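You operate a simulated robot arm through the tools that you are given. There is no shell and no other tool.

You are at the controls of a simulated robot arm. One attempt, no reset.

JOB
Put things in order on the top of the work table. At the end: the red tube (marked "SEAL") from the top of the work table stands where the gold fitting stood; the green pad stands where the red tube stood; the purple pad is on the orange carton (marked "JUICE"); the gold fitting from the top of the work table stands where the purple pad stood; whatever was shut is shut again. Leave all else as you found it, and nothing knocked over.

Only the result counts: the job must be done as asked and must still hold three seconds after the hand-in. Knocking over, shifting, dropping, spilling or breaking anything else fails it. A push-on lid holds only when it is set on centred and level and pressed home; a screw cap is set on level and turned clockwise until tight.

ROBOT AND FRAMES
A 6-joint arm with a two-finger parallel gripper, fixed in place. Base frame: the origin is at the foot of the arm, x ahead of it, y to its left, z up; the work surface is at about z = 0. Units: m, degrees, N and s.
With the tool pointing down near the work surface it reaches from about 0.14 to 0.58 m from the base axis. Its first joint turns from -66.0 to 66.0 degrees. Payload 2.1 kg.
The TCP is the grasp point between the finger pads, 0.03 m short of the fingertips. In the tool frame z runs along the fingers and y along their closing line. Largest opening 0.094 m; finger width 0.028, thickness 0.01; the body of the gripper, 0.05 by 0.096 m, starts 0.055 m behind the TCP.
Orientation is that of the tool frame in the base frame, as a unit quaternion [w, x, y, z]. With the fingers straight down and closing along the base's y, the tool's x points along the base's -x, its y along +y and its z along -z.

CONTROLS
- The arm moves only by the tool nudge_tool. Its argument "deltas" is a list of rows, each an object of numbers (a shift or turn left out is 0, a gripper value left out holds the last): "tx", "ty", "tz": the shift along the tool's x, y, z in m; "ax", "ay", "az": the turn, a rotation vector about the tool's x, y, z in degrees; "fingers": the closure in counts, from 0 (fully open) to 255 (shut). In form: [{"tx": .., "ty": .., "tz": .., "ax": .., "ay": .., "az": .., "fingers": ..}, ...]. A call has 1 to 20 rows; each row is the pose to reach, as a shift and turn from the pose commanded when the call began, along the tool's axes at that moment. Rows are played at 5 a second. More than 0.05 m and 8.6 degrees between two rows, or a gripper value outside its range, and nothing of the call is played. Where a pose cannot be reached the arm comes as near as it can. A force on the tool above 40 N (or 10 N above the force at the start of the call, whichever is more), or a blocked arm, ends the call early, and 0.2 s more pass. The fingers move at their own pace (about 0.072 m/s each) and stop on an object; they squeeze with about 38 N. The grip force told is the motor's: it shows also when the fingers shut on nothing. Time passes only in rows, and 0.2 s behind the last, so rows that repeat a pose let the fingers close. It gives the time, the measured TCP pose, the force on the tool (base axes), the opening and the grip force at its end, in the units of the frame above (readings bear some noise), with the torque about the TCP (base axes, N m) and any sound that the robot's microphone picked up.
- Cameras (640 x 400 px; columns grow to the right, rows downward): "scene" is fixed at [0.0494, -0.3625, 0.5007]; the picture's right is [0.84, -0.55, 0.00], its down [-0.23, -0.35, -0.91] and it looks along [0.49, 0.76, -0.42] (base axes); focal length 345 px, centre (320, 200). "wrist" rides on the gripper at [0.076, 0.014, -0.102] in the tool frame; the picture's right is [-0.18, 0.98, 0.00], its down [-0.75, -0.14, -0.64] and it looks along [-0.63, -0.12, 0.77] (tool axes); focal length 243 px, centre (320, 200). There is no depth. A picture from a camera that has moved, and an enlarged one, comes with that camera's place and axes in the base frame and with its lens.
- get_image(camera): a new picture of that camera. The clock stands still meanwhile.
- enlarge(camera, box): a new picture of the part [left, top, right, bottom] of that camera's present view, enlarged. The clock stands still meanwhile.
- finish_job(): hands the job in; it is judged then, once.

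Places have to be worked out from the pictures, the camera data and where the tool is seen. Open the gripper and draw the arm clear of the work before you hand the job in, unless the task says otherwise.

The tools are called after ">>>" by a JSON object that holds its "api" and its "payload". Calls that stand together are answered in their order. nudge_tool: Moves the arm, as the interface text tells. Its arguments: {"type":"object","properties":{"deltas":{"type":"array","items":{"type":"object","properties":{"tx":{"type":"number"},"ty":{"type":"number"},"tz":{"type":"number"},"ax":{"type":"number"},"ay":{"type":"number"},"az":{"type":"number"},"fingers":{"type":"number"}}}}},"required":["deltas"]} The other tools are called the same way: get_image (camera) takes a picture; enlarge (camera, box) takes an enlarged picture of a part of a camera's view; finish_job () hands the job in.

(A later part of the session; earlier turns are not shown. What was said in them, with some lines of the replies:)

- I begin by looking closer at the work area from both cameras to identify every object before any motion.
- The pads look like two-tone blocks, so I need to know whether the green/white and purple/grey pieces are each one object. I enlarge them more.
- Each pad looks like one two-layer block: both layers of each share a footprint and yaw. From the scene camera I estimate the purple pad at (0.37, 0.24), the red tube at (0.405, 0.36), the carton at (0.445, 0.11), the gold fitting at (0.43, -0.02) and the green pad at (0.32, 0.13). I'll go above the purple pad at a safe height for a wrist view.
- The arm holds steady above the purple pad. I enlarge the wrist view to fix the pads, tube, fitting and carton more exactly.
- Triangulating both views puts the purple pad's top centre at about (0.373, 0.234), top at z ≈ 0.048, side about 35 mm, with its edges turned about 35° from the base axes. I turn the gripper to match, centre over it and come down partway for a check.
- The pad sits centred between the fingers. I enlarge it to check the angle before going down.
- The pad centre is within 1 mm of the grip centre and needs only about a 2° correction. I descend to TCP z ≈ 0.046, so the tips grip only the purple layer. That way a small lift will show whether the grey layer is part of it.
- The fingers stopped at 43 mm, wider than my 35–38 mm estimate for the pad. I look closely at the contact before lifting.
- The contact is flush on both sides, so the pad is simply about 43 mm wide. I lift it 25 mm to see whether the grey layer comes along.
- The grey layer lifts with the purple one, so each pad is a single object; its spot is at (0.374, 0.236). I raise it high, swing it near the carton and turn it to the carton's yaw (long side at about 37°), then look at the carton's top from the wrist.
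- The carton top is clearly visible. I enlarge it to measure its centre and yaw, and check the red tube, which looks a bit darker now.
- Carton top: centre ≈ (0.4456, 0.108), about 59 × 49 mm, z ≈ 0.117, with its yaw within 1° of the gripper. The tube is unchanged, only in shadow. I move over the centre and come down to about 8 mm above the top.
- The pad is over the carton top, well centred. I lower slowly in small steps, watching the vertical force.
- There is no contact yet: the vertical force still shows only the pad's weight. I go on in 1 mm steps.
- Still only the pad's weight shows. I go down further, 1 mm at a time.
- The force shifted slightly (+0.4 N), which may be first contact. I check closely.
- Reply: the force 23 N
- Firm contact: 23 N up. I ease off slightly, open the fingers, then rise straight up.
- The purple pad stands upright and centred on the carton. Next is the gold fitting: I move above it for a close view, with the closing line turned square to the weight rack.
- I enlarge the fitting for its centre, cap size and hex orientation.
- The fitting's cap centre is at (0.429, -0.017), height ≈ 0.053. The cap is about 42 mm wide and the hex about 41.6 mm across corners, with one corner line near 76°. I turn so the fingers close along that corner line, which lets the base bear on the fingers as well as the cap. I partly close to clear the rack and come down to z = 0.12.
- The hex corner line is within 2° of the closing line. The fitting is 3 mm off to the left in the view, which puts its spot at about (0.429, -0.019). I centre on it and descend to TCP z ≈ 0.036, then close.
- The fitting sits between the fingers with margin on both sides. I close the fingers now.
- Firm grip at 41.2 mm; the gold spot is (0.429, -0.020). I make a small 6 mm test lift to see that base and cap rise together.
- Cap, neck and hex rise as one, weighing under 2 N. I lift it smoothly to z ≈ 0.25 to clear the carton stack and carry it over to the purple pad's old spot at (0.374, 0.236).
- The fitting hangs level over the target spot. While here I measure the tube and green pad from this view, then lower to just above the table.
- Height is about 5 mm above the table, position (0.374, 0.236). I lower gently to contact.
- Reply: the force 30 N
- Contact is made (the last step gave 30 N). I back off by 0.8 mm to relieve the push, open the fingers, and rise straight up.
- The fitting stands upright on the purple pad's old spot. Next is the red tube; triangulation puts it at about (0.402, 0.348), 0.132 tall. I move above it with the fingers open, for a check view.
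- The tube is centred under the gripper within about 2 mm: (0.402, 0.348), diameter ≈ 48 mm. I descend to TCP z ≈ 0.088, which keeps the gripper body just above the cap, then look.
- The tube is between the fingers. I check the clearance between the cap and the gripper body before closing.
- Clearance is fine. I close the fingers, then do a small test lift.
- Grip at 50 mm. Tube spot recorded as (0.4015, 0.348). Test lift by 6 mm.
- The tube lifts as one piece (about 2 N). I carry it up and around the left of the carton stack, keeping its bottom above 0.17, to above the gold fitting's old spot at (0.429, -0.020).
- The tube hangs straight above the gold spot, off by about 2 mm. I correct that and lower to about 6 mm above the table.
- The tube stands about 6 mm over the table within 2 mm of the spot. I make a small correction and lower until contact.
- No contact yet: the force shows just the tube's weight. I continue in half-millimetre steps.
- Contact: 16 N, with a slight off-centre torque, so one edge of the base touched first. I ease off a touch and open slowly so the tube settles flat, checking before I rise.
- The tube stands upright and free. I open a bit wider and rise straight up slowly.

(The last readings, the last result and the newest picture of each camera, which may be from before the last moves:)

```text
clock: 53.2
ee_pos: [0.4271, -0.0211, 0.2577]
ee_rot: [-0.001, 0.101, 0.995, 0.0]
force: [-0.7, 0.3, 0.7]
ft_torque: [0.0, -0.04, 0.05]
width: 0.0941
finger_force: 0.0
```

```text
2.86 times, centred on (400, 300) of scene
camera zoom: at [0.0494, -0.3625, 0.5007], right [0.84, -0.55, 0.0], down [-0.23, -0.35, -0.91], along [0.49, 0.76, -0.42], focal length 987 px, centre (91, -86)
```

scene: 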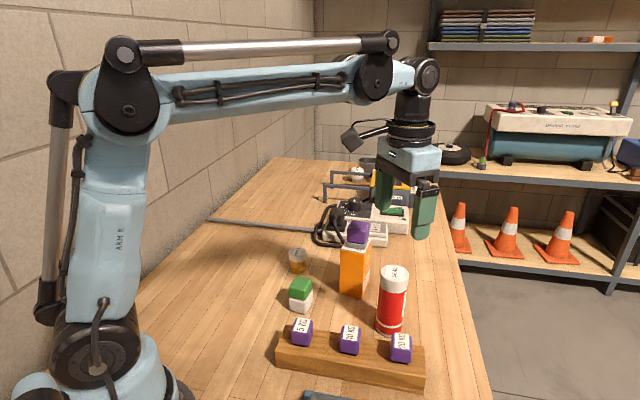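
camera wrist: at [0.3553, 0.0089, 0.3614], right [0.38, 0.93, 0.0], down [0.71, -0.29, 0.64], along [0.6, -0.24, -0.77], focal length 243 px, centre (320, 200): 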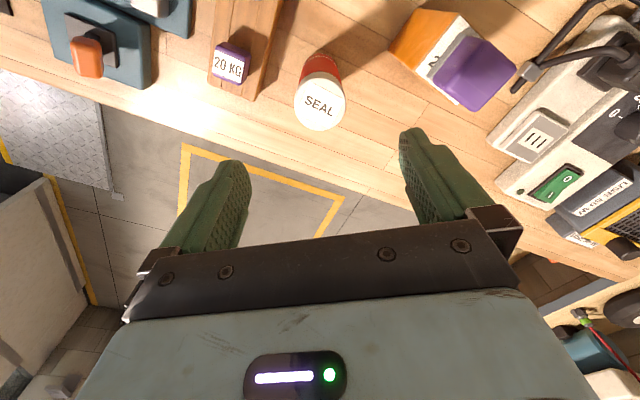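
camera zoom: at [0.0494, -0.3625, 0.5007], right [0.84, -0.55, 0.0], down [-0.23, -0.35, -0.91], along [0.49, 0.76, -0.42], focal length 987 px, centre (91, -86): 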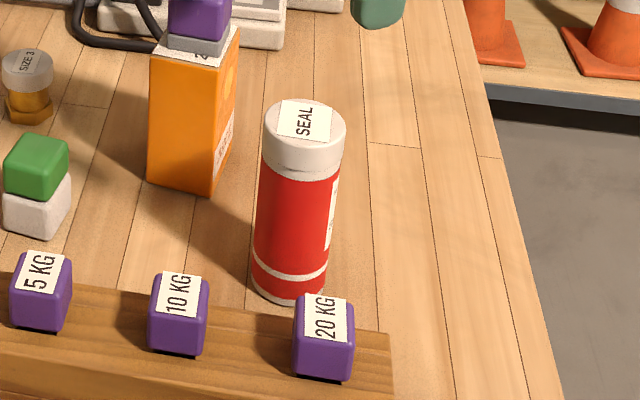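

The tube stands on the gold spot, within about 3 mm. The last piece is the green pad at about (0.3175, 0.123), with edges at about 35°. I move above it, turning the gripper to match.

>>> {"api": "nudge_tool", "payload": {"deltas": [{"tx": 0.0226, "ty": 0.0197, "tz": 0.0, "az": 7.28}, {"tx": 0.0453, "ty": 0.0394, "tz": 0.0, "az": 14.56}, {"tx": 0.0679, "ty": 0.0592, "tz": 0.01, "az": 21.84}, {"tx": 0.0905, "ty": 0.0789, "tz": 0.025, "az": 29.12}, {"tx": 0.1132, "ty": 0.0986, "tz": 0.045, "az": 36.4}, {"tx": 0.1358, "ty": 0.1183, "tz": 0.065, "az": 43.7}, {"tx": 0.1358, "ty": 0.1183, "tz": 0.065, "az": 43.7}, {"tx": 0.1358, "ty": 0.1183, "tz": 0.065, "az": 43.7}]}}

>>> {"api": "get_image", "payload": {"camera": "wrist"}}

>>> {"api": "enlarge", "payload": {"camera": "wrist", "box": [270, 50, 370, 150]}}

>>> {"api": "enlarge", "payload": {"camera": "scene", "box": [360, 260, 420, 345]}}

```text
clock: 55.0
ee_pos: [0.3175, 0.1237, 0.1909]
ee_rot: [0.0, 0.463, 0.887, 0.0]
force: [0.1, 0.5, -0.2]
ft_torque: [-0.05, 0.0, -0.02]
width: 0.094
finger_force: 0.1
```

```text
taken
camera wrist: at [0.2864, 0.1938, 0.2948], right [0.91, 0.41, 0.0], down [0.31, -0.7, 0.64], along [0.26, -0.59, -0.77], focal length 243 px, centre (320, 200)
```

wrist: 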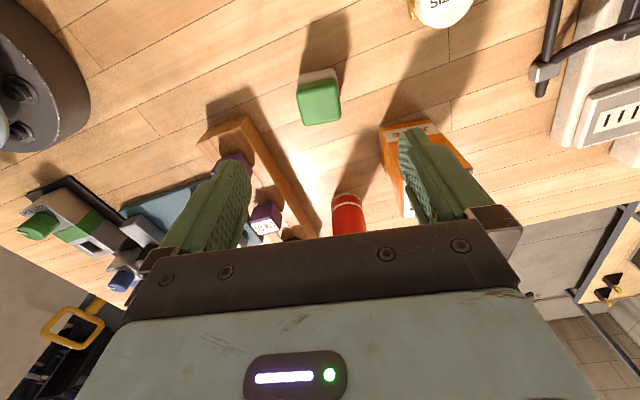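

```text
4.00 times, centred on (320, 100) of wrist
camera zoom: at [0.2864, 0.1938, 0.2948], right [0.91, 0.41, 0.0], down [0.31, -0.7, 0.64], along [0.26, -0.59, -0.77], focal length 970 px, centre (320, 600)
```

zoom: 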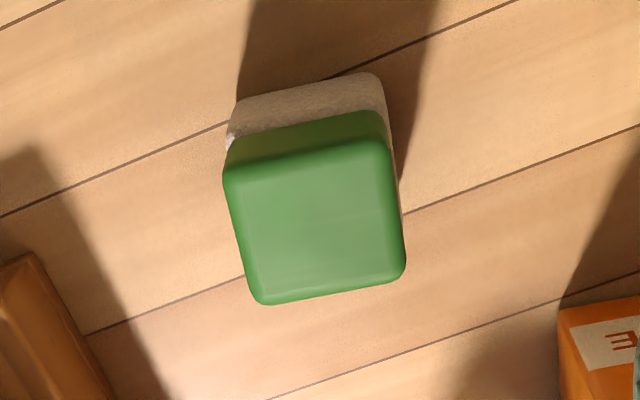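

```text
4.71 times, centred on (390, 302) of scene
camera zoom: at [0.0494, -0.3625, 0.5007], right [0.84, -0.55, 0.0], down [-0.23, -0.35, -0.91], along [0.49, 0.76, -0.42], focal length 1625 px, centre (-9, -282)
```

zoom: 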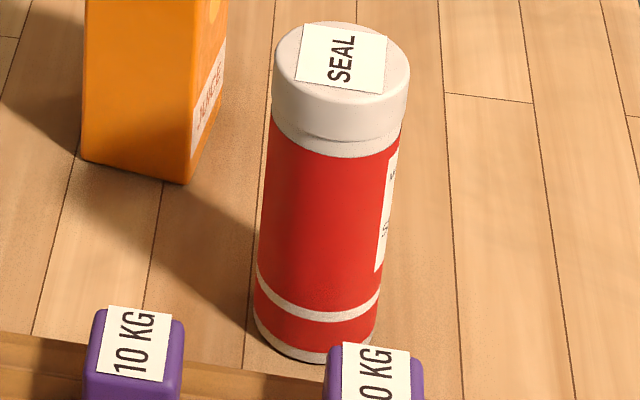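

The green pad is centred to within 1 mm and aligned to within 1°. I narrow the opening to 70 mm to keep clear of the rack, descend to TCP z ≈ 0.045 and look.

>>> {"api": "nudge_tool", "payload": {"deltas": [{"tx": -0.0008, "tz": 0.02, "fingers": 62}, {"tx": -0.0008, "tz": 0.05, "fingers": 62}, {"tx": -0.0008, "tz": 0.08, "fingers": 62}, {"tx": -0.0008, "tz": 0.11, "fingers": 62}, {"tx": -0.0008, "tz": 0.135, "fingers": 62}, {"tx": -0.0008, "tz": 0.1478, "fingers": 62}, {"tx": -0.0008, "tz": 0.1478, "fingers": 62}]}}

>>> {"api": "get_image", "payload": {"camera": "wrist"}}

>>> {"api": "enlarge", "payload": {"camera": "scene", "box": [250, 230, 350, 340]}}

```text
clock: 56.6
ee_pos: [0.3178, 0.1214, 0.044]
ee_rot: [-0.001, 0.463, 0.886, 0.0]
force: [0.9, -0.2, -0.4]
ft_torque: [-0.01, 0.02, 0.02]
width: 0.0711
finger_force: 0.1
```

```text
taken
camera wrist: at [0.2859, 0.1929, 0.1471], right [0.91, 0.41, 0.0], down [0.31, -0.7, 0.64], along [0.26, -0.59, -0.77], focal length 243 px, centre (320, 200)
```

wrist: 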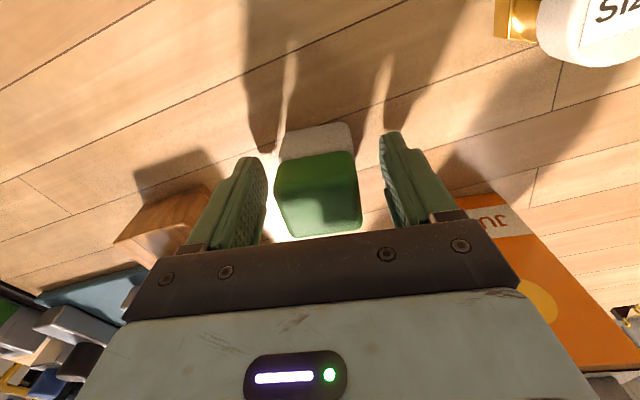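

```text
3.64 times, centred on (300, 285) of scene
camera zoom: at [0.0494, -0.3625, 0.5007], right [0.84, -0.55, 0.0], down [-0.23, -0.35, -0.91], along [0.49, 0.76, -0.42], focal length 1256 px, centre (393, -109)
```

zoom: 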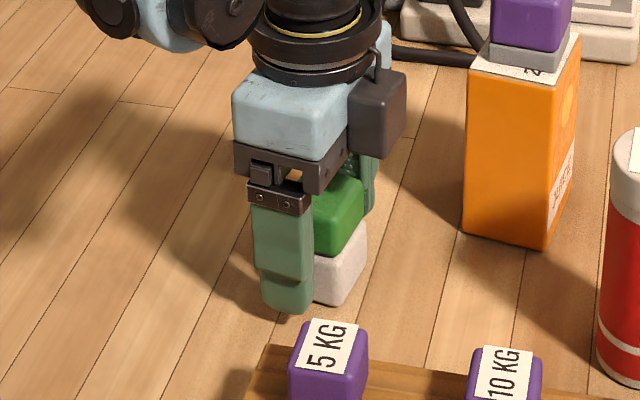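

The pad is between the fingers with room on both sides. I close on it.

>>> {"api": "nudge_tool", "payload": {"deltas": [{"fingers": 120}, {"fingers": 160}, {"fingers": 180}, {"fingers": 180}, {"fingers": 180}]}}

>>> {"api": "enlarge", "payload": {"camera": "wrist", "box": [230, 100, 410, 250]}}

```text
clock: 57.8
ee_pos: [0.3179, 0.1216, 0.0436]
ee_rot: [0.0, 0.464, 0.886, 0.0]
force: [-0.4, 0.4, -0.5]
ft_torque: [0.0, 0.01, 0.0]
width: 0.0435
finger_force: 37.8
```

```text
2.67 times, centred on (320, 175) of wrist
camera zoom: at [0.2859, 0.1929, 0.1474], right [0.91, 0.41, 0.0], down [0.31, -0.7, 0.64], along [0.26, -0.59, -0.77], focal length 647 px, centre (320, 267)
```

zoom: 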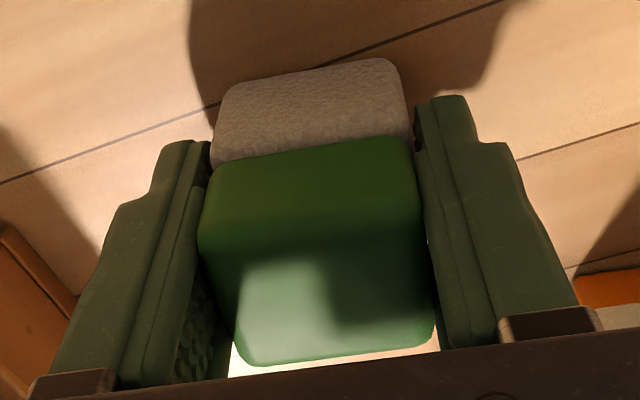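

Firm grip at 43.5 mm. I lift to z ≈ 0.17 (above the fitting's top) and carry it to the red tube's old spot at about (0.4025, 0.3476).

>>> {"api": "nudge_tool", "payload": {"deltas": [{"tz": -0.01}, {"tz": -0.03}, {"tz": -0.06}, {"tz": -0.095}, {"tz": -0.125}, {"tx": 0.0137, "ty": 0.0198, "tz": -0.125}, {"tx": 0.0319, "ty": 0.0462, "tz": -0.125}, {"tx": 0.0501, "ty": 0.0726, "tz": -0.125}, {"tx": 0.0683, "ty": 0.099, "tz": -0.125}, {"tx": 0.0865, "ty": 0.1254, "tz": -0.125}, {"tx": 0.1047, "ty": 0.1518, "tz": -0.125}, {"tx": 0.1229, "ty": 0.1782, "tz": -0.125}, {"tx": 0.1365, "ty": 0.198, "tz": -0.125}, {"tx": 0.1365, "ty": 0.198, "tz": -0.125}, {"tx": 0.1365, "ty": 0.198, "tz": -0.125}]}}

>>> {"api": "get_image", "payload": {"camera": "wrist"}}

>>> {"api": "get_image", "payload": {"camera": "scene"}}

```text
clock: 61.0
ee_pos: [0.4023, 0.3479, 0.1704]
ee_rot: [0.0, 0.463, 0.886, 0.0]
force: [-0.9, -0.6, -0.5]
ft_torque: [0.01, 0.01, 0.01]
width: 0.0437
finger_force: 38.0
```

```text
taken
camera wrist: at [0.3709, 0.4188, 0.2727], right [0.91, 0.41, 0.0], down [0.31, -0.7, 0.64], along [0.26, -0.59, -0.77], focal length 243 px, centre (320, 200)
```

wrist: 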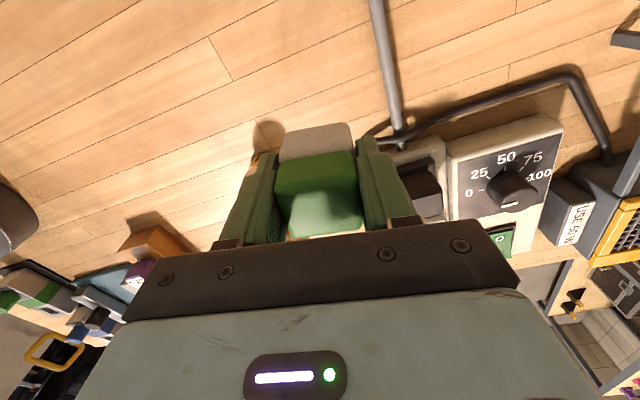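

```text
taken
```

scene: 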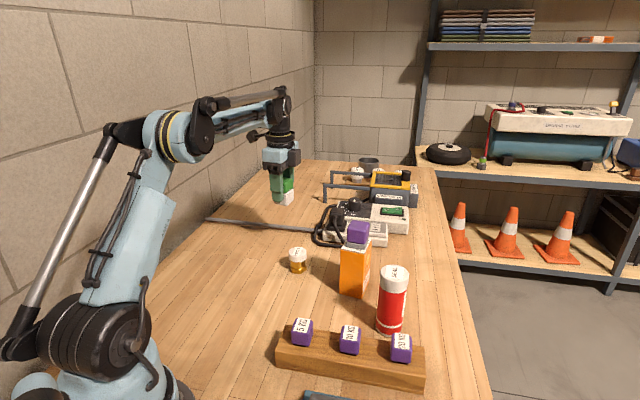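

The green pad is over the tube's old spot: TCP (0.403, 0.348). I lower to about 6 mm above the table.

>>> {"api": "nudge_tool", "payload": {"deltas": [{"ty": -0.0005, "tz": 0.025}, {"ty": -0.0005, "tz": 0.055}, {"ty": -0.0005, "tz": 0.085}, {"ty": -0.0005, "tz": 0.108}, {"ty": -0.0005, "tz": 0.119}, {"ty": -0.0005, "tz": 0.119}]}}

>>> {"api": "get_image", "payload": {"camera": "wrist"}}

>>> {"api": "enlarge", "payload": {"camera": "scene", "box": [240, 170, 340, 280]}}

```text
clock: 62.4
ee_pos: [0.403, 0.3479, 0.0501]
ee_rot: [0.0, 0.464, 0.886, 0.0]
force: [-0.2, 0.1, -0.6]
ft_torque: [-0.01, -0.03, -0.01]
width: 0.0436
finger_force: 38.4
```

```text
taken
camera wrist: at [0.3703, 0.418, 0.1532], right [0.91, 0.41, 0.0], down [0.31, -0.7, 0.64], along [0.26, -0.59, -0.77], focal length 243 px, centre (320, 200)
```

wrist: 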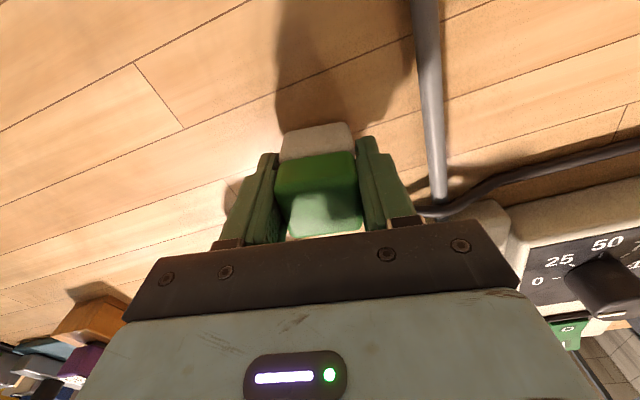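

```text
3.64 times, centred on (290, 225) of scene
camera zoom: at [0.0494, -0.3625, 0.5007], right [0.84, -0.55, 0.0], down [-0.23, -0.35, -0.91], along [0.49, 0.76, -0.42], focal length 1256 px, centre (429, 109)
```

zoom: 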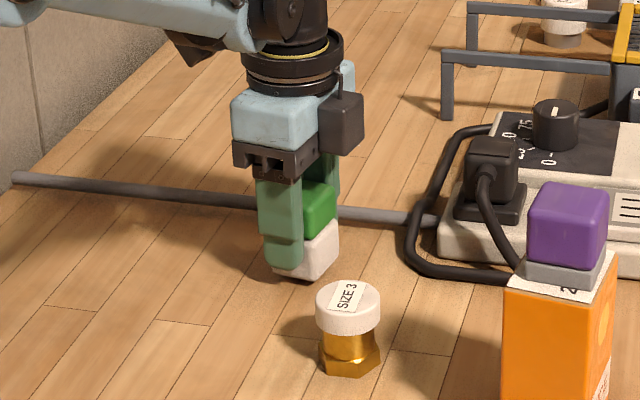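

It is just above the table at the right place and well clear of the rod. I lower gently to contact.

>>> {"api": "nudge_tool", "payload": {"deltas": [{"tz": 0.002}, {"tz": 0.004}, {"tz": 0.005}, {"tz": 0.005}]}}

>>> {"api": "nudge_tool", "payload": {"deltas": [{"tz": 0.0005}, {"tz": 0.0008}, {"tz": 0.0008}]}}

```text
clock: 63.4
ee_pos: [0.4025, 0.3458, 0.0445]
ee_rot: [0.0, 0.463, 0.886, 0.0]
force: [0.0, -0.2, -0.7]
ft_torque: [0.0, 0.01, -0.01]
width: 0.0437
finger_force: 38.3
```

```text
clock: 64.2
ee_pos: [0.4019, 0.3477, 0.0456]
ee_rot: [0.0, 0.463, 0.886, 0.001]
force: [-0.7, 0.4, -0.1]
ft_torque: [0.02, -0.01, -0.01]
width: 0.0437
finger_force: 37.7
```

>>> {"api": "nudge_tool", "payload": {"deltas": [{"tz": 0.0005}, {"tz": 0.0007}, {"tz": 0.0007}]}}

```text
clock: 65.0
ee_pos: [0.4024, 0.3471, 0.0433]
ee_rot: [0.0, 0.463, 0.886, 0.0]
force: [-0.7, -0.3, 2.5]
ft_torque: [-0.04, 0.02, -0.04]
width: 0.0434
finger_force: 38.0
```

Light contact at 2.5 N. I open the fingers and rise straight up.

>>> {"api": "nudge_tool", "payload": {"deltas": [{"tz": 0, "fingers": 135}, {"tz": 0, "fingers": 120}, {"tz": 0, "fingers": 100}, {"tz": 0, "fingers": 75}, {"tz": 0, "fingers": 60}, {"tz": 0, "fingers": 60}, {"tz": -0.015, "fingers": 60}, {"tz": -0.035, "fingers": 60}, {"tz": -0.065, "fingers": 60}, {"tz": -0.1, "fingers": 60}, {"tz": -0.14, "fingers": 30}, {"tz": -0.18, "fingers": 0}, {"tz": -0.18, "fingers": 0}]}}

>>> {"api": "get_image", "payload": {"camera": "wrist"}}

>>> {"api": "get_image", "payload": {"camera": "scene"}}

>>> {"api": "enlarge", "payload": {"camera": "scene", "box": [240, 190, 380, 300]}}

```text
clock: 67.8
ee_pos: [0.4027, 0.3468, 0.2247]
ee_rot: [0.0, 0.463, 0.886, 0.001]
force: [-0.1, -0.2, -0.8]
ft_torque: [0.01, 0.0, 0.0]
width: 0.094
finger_force: 0.0
```

```text
taken
camera wrist: at [0.3712, 0.4185, 0.3275], right [0.91, 0.41, 0.0], down [0.31, -0.7, 0.64], along [0.26, -0.59, -0.77], focal length 243 px, centre (320, 200)
```

wrist: 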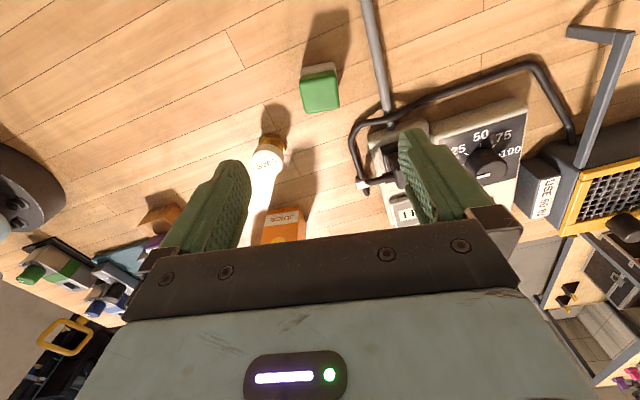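

```text
taken
```

scene: 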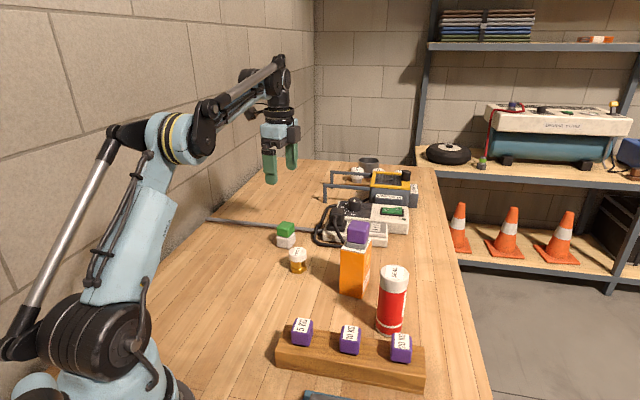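

```text
3.64 times, centred on (310, 245) of scene
camera zoom: at [0.0494, -0.3625, 0.5007], right [0.84, -0.55, 0.0], down [-0.23, -0.35, -0.91], along [0.49, 0.76, -0.42], focal length 1256 px, centre (356, 36)
```

zoom: 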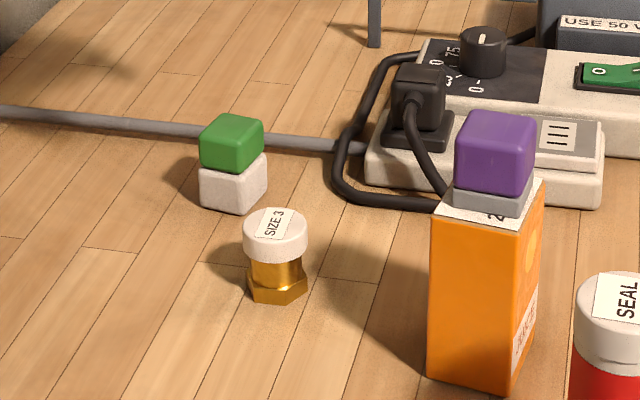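

All four pieces are standing. I compare the scene positions with the originals more precisely before finishing.

>>> {"api": "enlarge", "payload": {"camera": "scene", "box": [266, 218, 306, 252]}}

>>> {"api": "enlarge", "payload": {"camera": "scene", "box": [276, 242, 324, 277]}}

>>> {"api": "enlarge", "payload": {"camera": "wrist", "box": [240, 40, 360, 190]}}

>>> {"api": "enlarge", "payload": {"camera": "scene", "box": [365, 300, 420, 345]}}

```text
11.76 times, centred on (286, 235) of scene
camera zoom: at [0.0494, -0.3625, 0.5007], right [0.84, -0.55, 0.0], down [-0.23, -0.35, -0.91], along [0.49, 0.76, -0.42], focal length 4064 px, centre (720, -212)
```

zoom: 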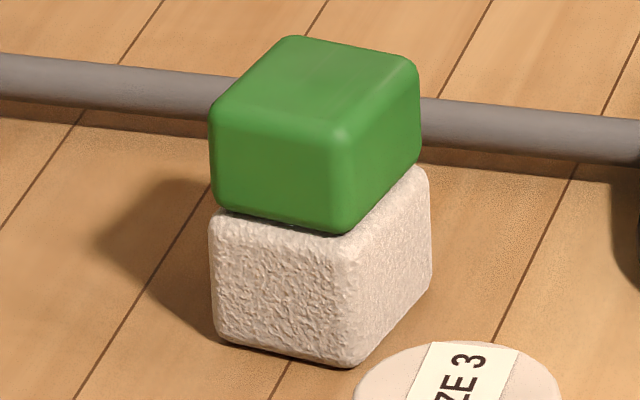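

```text
11.43 times, centred on (300, 260) of scene
camera zoom: at [0.0494, -0.3625, 0.5007], right [0.84, -0.55, 0.0], down [-0.23, -0.35, -0.91], along [0.49, 0.76, -0.42], focal length 3947 px, centre (549, -480)
```

zoom: 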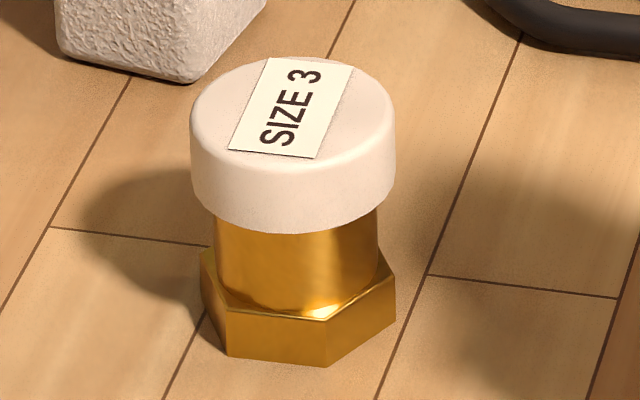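

```text
2.67 times, centred on (300, 115) of wrist
camera zoom: at [0.3712, 0.4185, 0.3275], right [0.91, 0.41, 0.0], down [0.31, -0.7, 0.64], along [0.26, -0.59, -0.77], focal length 647 px, centre (373, 427)
```

zoom: 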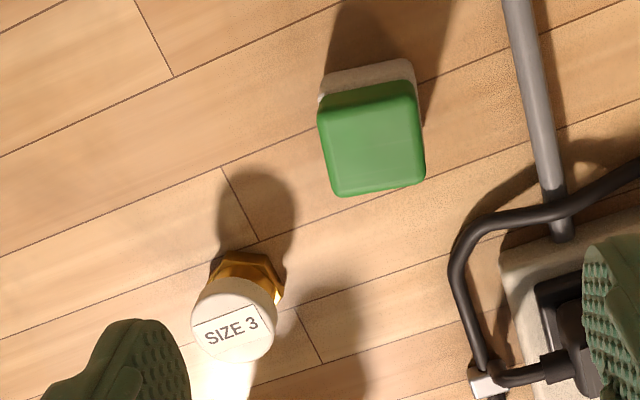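

```text
8.89 times, centred on (392, 322) of scene
camera zoom: at [0.0494, -0.3625, 0.5007], right [0.84, -0.55, 0.0], down [-0.23, -0.35, -0.91], along [0.49, 0.76, -0.42], focal length 3070 px, centre (-324, -889)
```

zoom: 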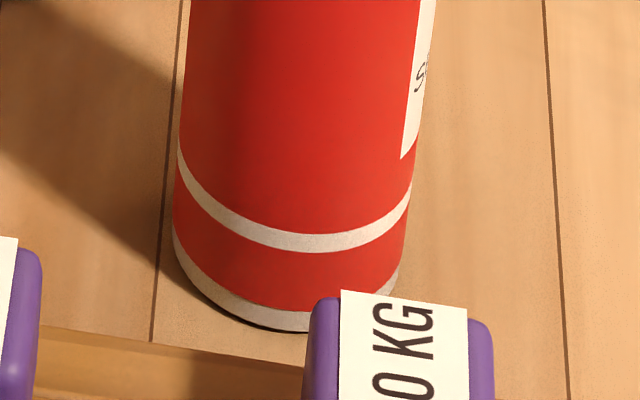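

Scene positions match the originals within about 1 px (roughly 2–3 mm) for all three spots. I check the tube's cap and the purple pad on the carton once more.

>>> {"api": "enlarge", "payload": {"camera": "scene", "box": [365, 255, 420, 300]}}

>>> {"api": "enlarge", "payload": {"camera": "scene", "box": [330, 215, 390, 265]}}

>>> {"api": "enlarge", "payload": {"camera": "scene", "box": [260, 300, 440, 400]}}

```text
8.89 times, centred on (392, 278) of scene
camera zoom: at [0.0494, -0.3625, 0.5007], right [0.84, -0.55, 0.0], down [-0.23, -0.35, -0.91], along [0.49, 0.76, -0.42], focal length 3070 px, centre (-324, -489)
```

zoom: 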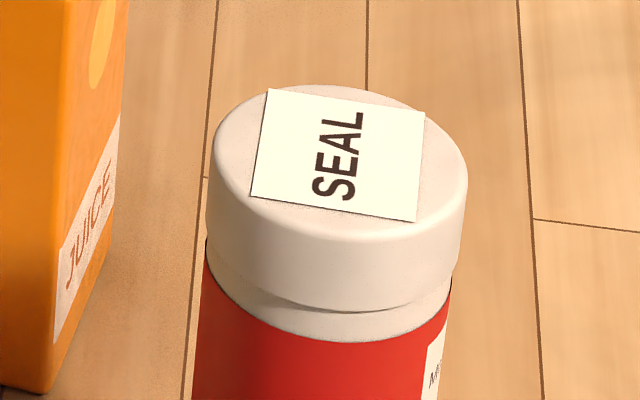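

```text
8.00 times, centred on (360, 240) of scene
camera zoom: at [0.0494, -0.3625, 0.5007], right [0.84, -0.55, 0.0], down [-0.23, -0.35, -0.91], along [0.49, 0.76, -0.42], focal length 2763 px, centre (0, -120)
```

zoom: 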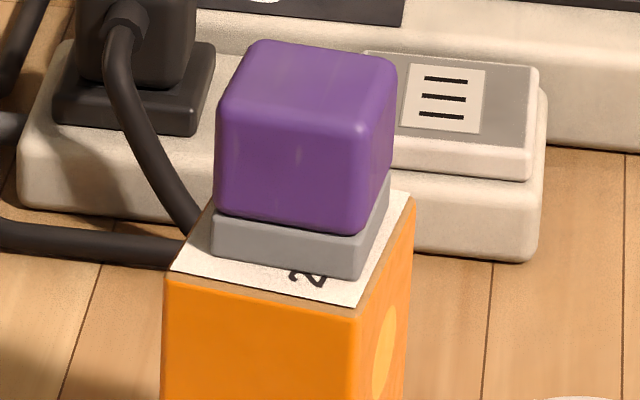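

```text
3.56 times, centred on (350, 350) of scene
camera zoom: at [0.0494, -0.3625, 0.5007], right [0.84, -0.55, 0.0], down [-0.23, -0.35, -0.91], along [0.49, 0.76, -0.42], focal length 1228 px, centre (213, -333)
```

zoom: 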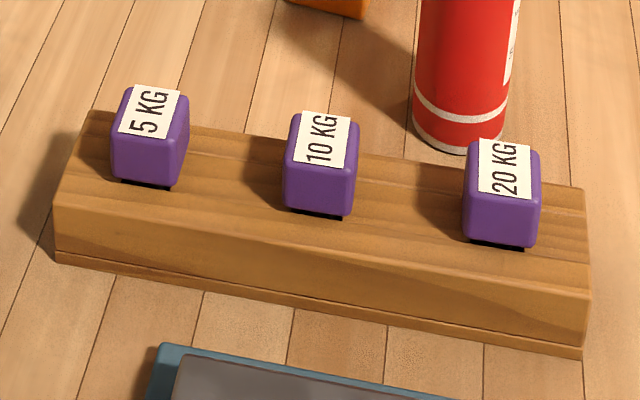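

The cap seam on the tube looks slightly uneven in this view, so I zoom in on it to compare it with the start.

>>> {"api": "enlarge", "payload": {"camera": "scene", "box": [382, 274, 420, 298]}}

>>> {"api": "enlarge", "payload": {"camera": "scene", "box": [374, 262, 414, 300]}}

```text
16.00 times, centred on (401, 286) of scene
camera zoom: at [0.0494, -0.3625, 0.5007], right [0.84, -0.55, 0.0], down [-0.23, -0.35, -0.91], along [0.49, 0.76, -0.42], focal length 5526 px, centre (-976, -1176)
```

zoom: 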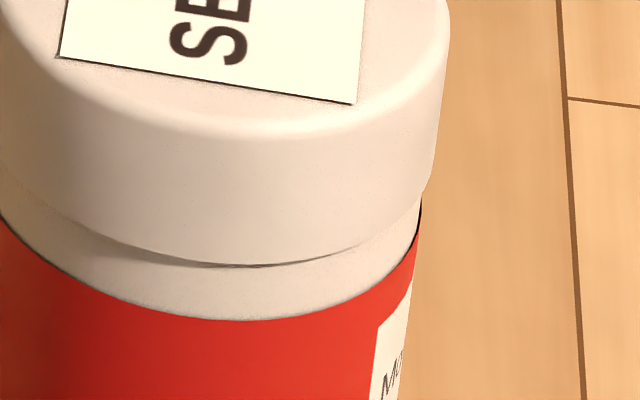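

```text
10.53 times, centred on (394, 281) of scene
camera zoom: at [0.0494, -0.3625, 0.5007], right [0.84, -0.55, 0.0], down [-0.23, -0.35, -0.91], along [0.49, 0.76, -0.42], focal length 3636 px, centre (-459, -653)
```

zoom: 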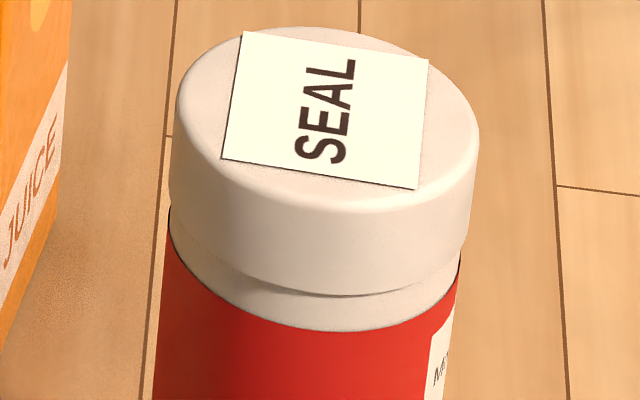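

The seam, carton and rack are all as they were: the carton corners match to within a pixel, and the tube's cap moved with its body throughout. I draw the arm up and back to its starting area with the gripper open.

>>> {"api": "nudge_tool", "payload": {"deltas": [{"tz": -0.03, "fingers": 0}, {"tx": -0.0157, "ty": -0.0241, "tz": -0.045}, {"tx": -0.0314, "ty": -0.0482, "tz": -0.055}, {"tx": -0.0472, "ty": -0.0724, "tz": -0.065}, {"tx": -0.0629, "ty": -0.0965, "tz": -0.075}, {"tx": -0.0786, "ty": -0.1206, "tz": -0.085}, {"tx": -0.0943, "ty": -0.1447, "tz": -0.095}, {"tx": -0.11, "ty": -0.1688, "tz": -0.105}, {"tx": -0.1257, "ty": -0.1929, "tz": -0.11}, {"tx": -0.1415, "ty": -0.2171, "tz": -0.11}, {"tx": -0.1572, "ty": -0.2412, "tz": -0.11}, {"tx": -0.1729, "ty": -0.2653, "tz": -0.11}, {"tx": -0.1886, "ty": -0.2894, "tz": -0.11}, {"tx": -0.1886, "ty": -0.2894, "tz": -0.11}, {"tx": -0.1886, "ty": -0.2894, "tz": -0.11}]}}

>>> {"api": "get_image", "payload": {"camera": "scene"}}

>>> {"api": "get_image", "payload": {"camera": "wrist"}}

```text
clock: 71.0
ee_pos: [0.2716, 0.0259, 0.3338]
ee_rot: [0.0, 0.464, 0.886, -0.001]
force: [-1.1, 0.2, 0.0]
ft_torque: [0.04, -0.02, 0.02]
width: 0.094
finger_force: 0.0
```

```text
taken
```

scene: 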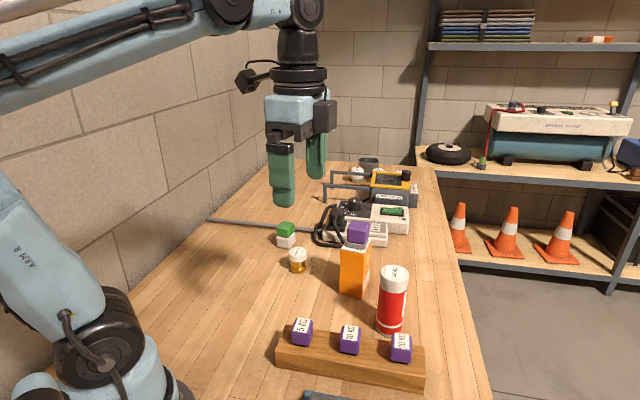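

```text
taken
camera wrist: at [0.2406, 0.0968, 0.4375], right [0.91, 0.41, 0.0], down [0.31, -0.7, 0.64], along [0.26, -0.59, -0.77], focal length 243 px, centre (320, 200)
```

wrist: 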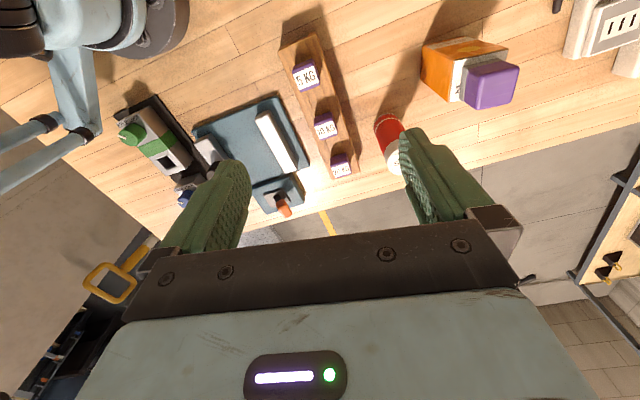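

Everything stands as asked: the tube on the gold spot, the green pad on the tube's spot, the fitting on the purple spot, and the purple pad on the carton. The gripper is open and the arm is clear, so I hand the job in.

>>> {"api": "finish_job", "payload": {}}

```text
The job is handed in.
```

I finished the rearrangement and handed the job in; the tool only confirmed the hand-in, so I don't have the verdict.

| Item | Where it stands now | Estimated offset |
|---|---|---|
| Red tube ("SEAL") | where the gold fitting stood | about 3 mm |
| Green pad | where the red tube stood | about 1–2 mm |
| Gold fitting | where the purple pad stood | about 2 mm |
| Purple pad | on top of the orange carton ("JUICE"), near the centre | not measured after release |

- **Lids:** I opened nothing. The fingers pressed against the caps of both the tube and the fitting while I carried them. Both caps looked seated afterwards. The tube's cap seam looked slightly uneven in one view, but it measured within about 1 mm of its original gap.
- **Everything else:** The carton did not move (its corners match to within a pixel), and the weight rack looked undisturbed. I saw nothing else knocked over or shifted.
- **Arm:** The gripper is open and the arm is back near its starting position, clear of the work.
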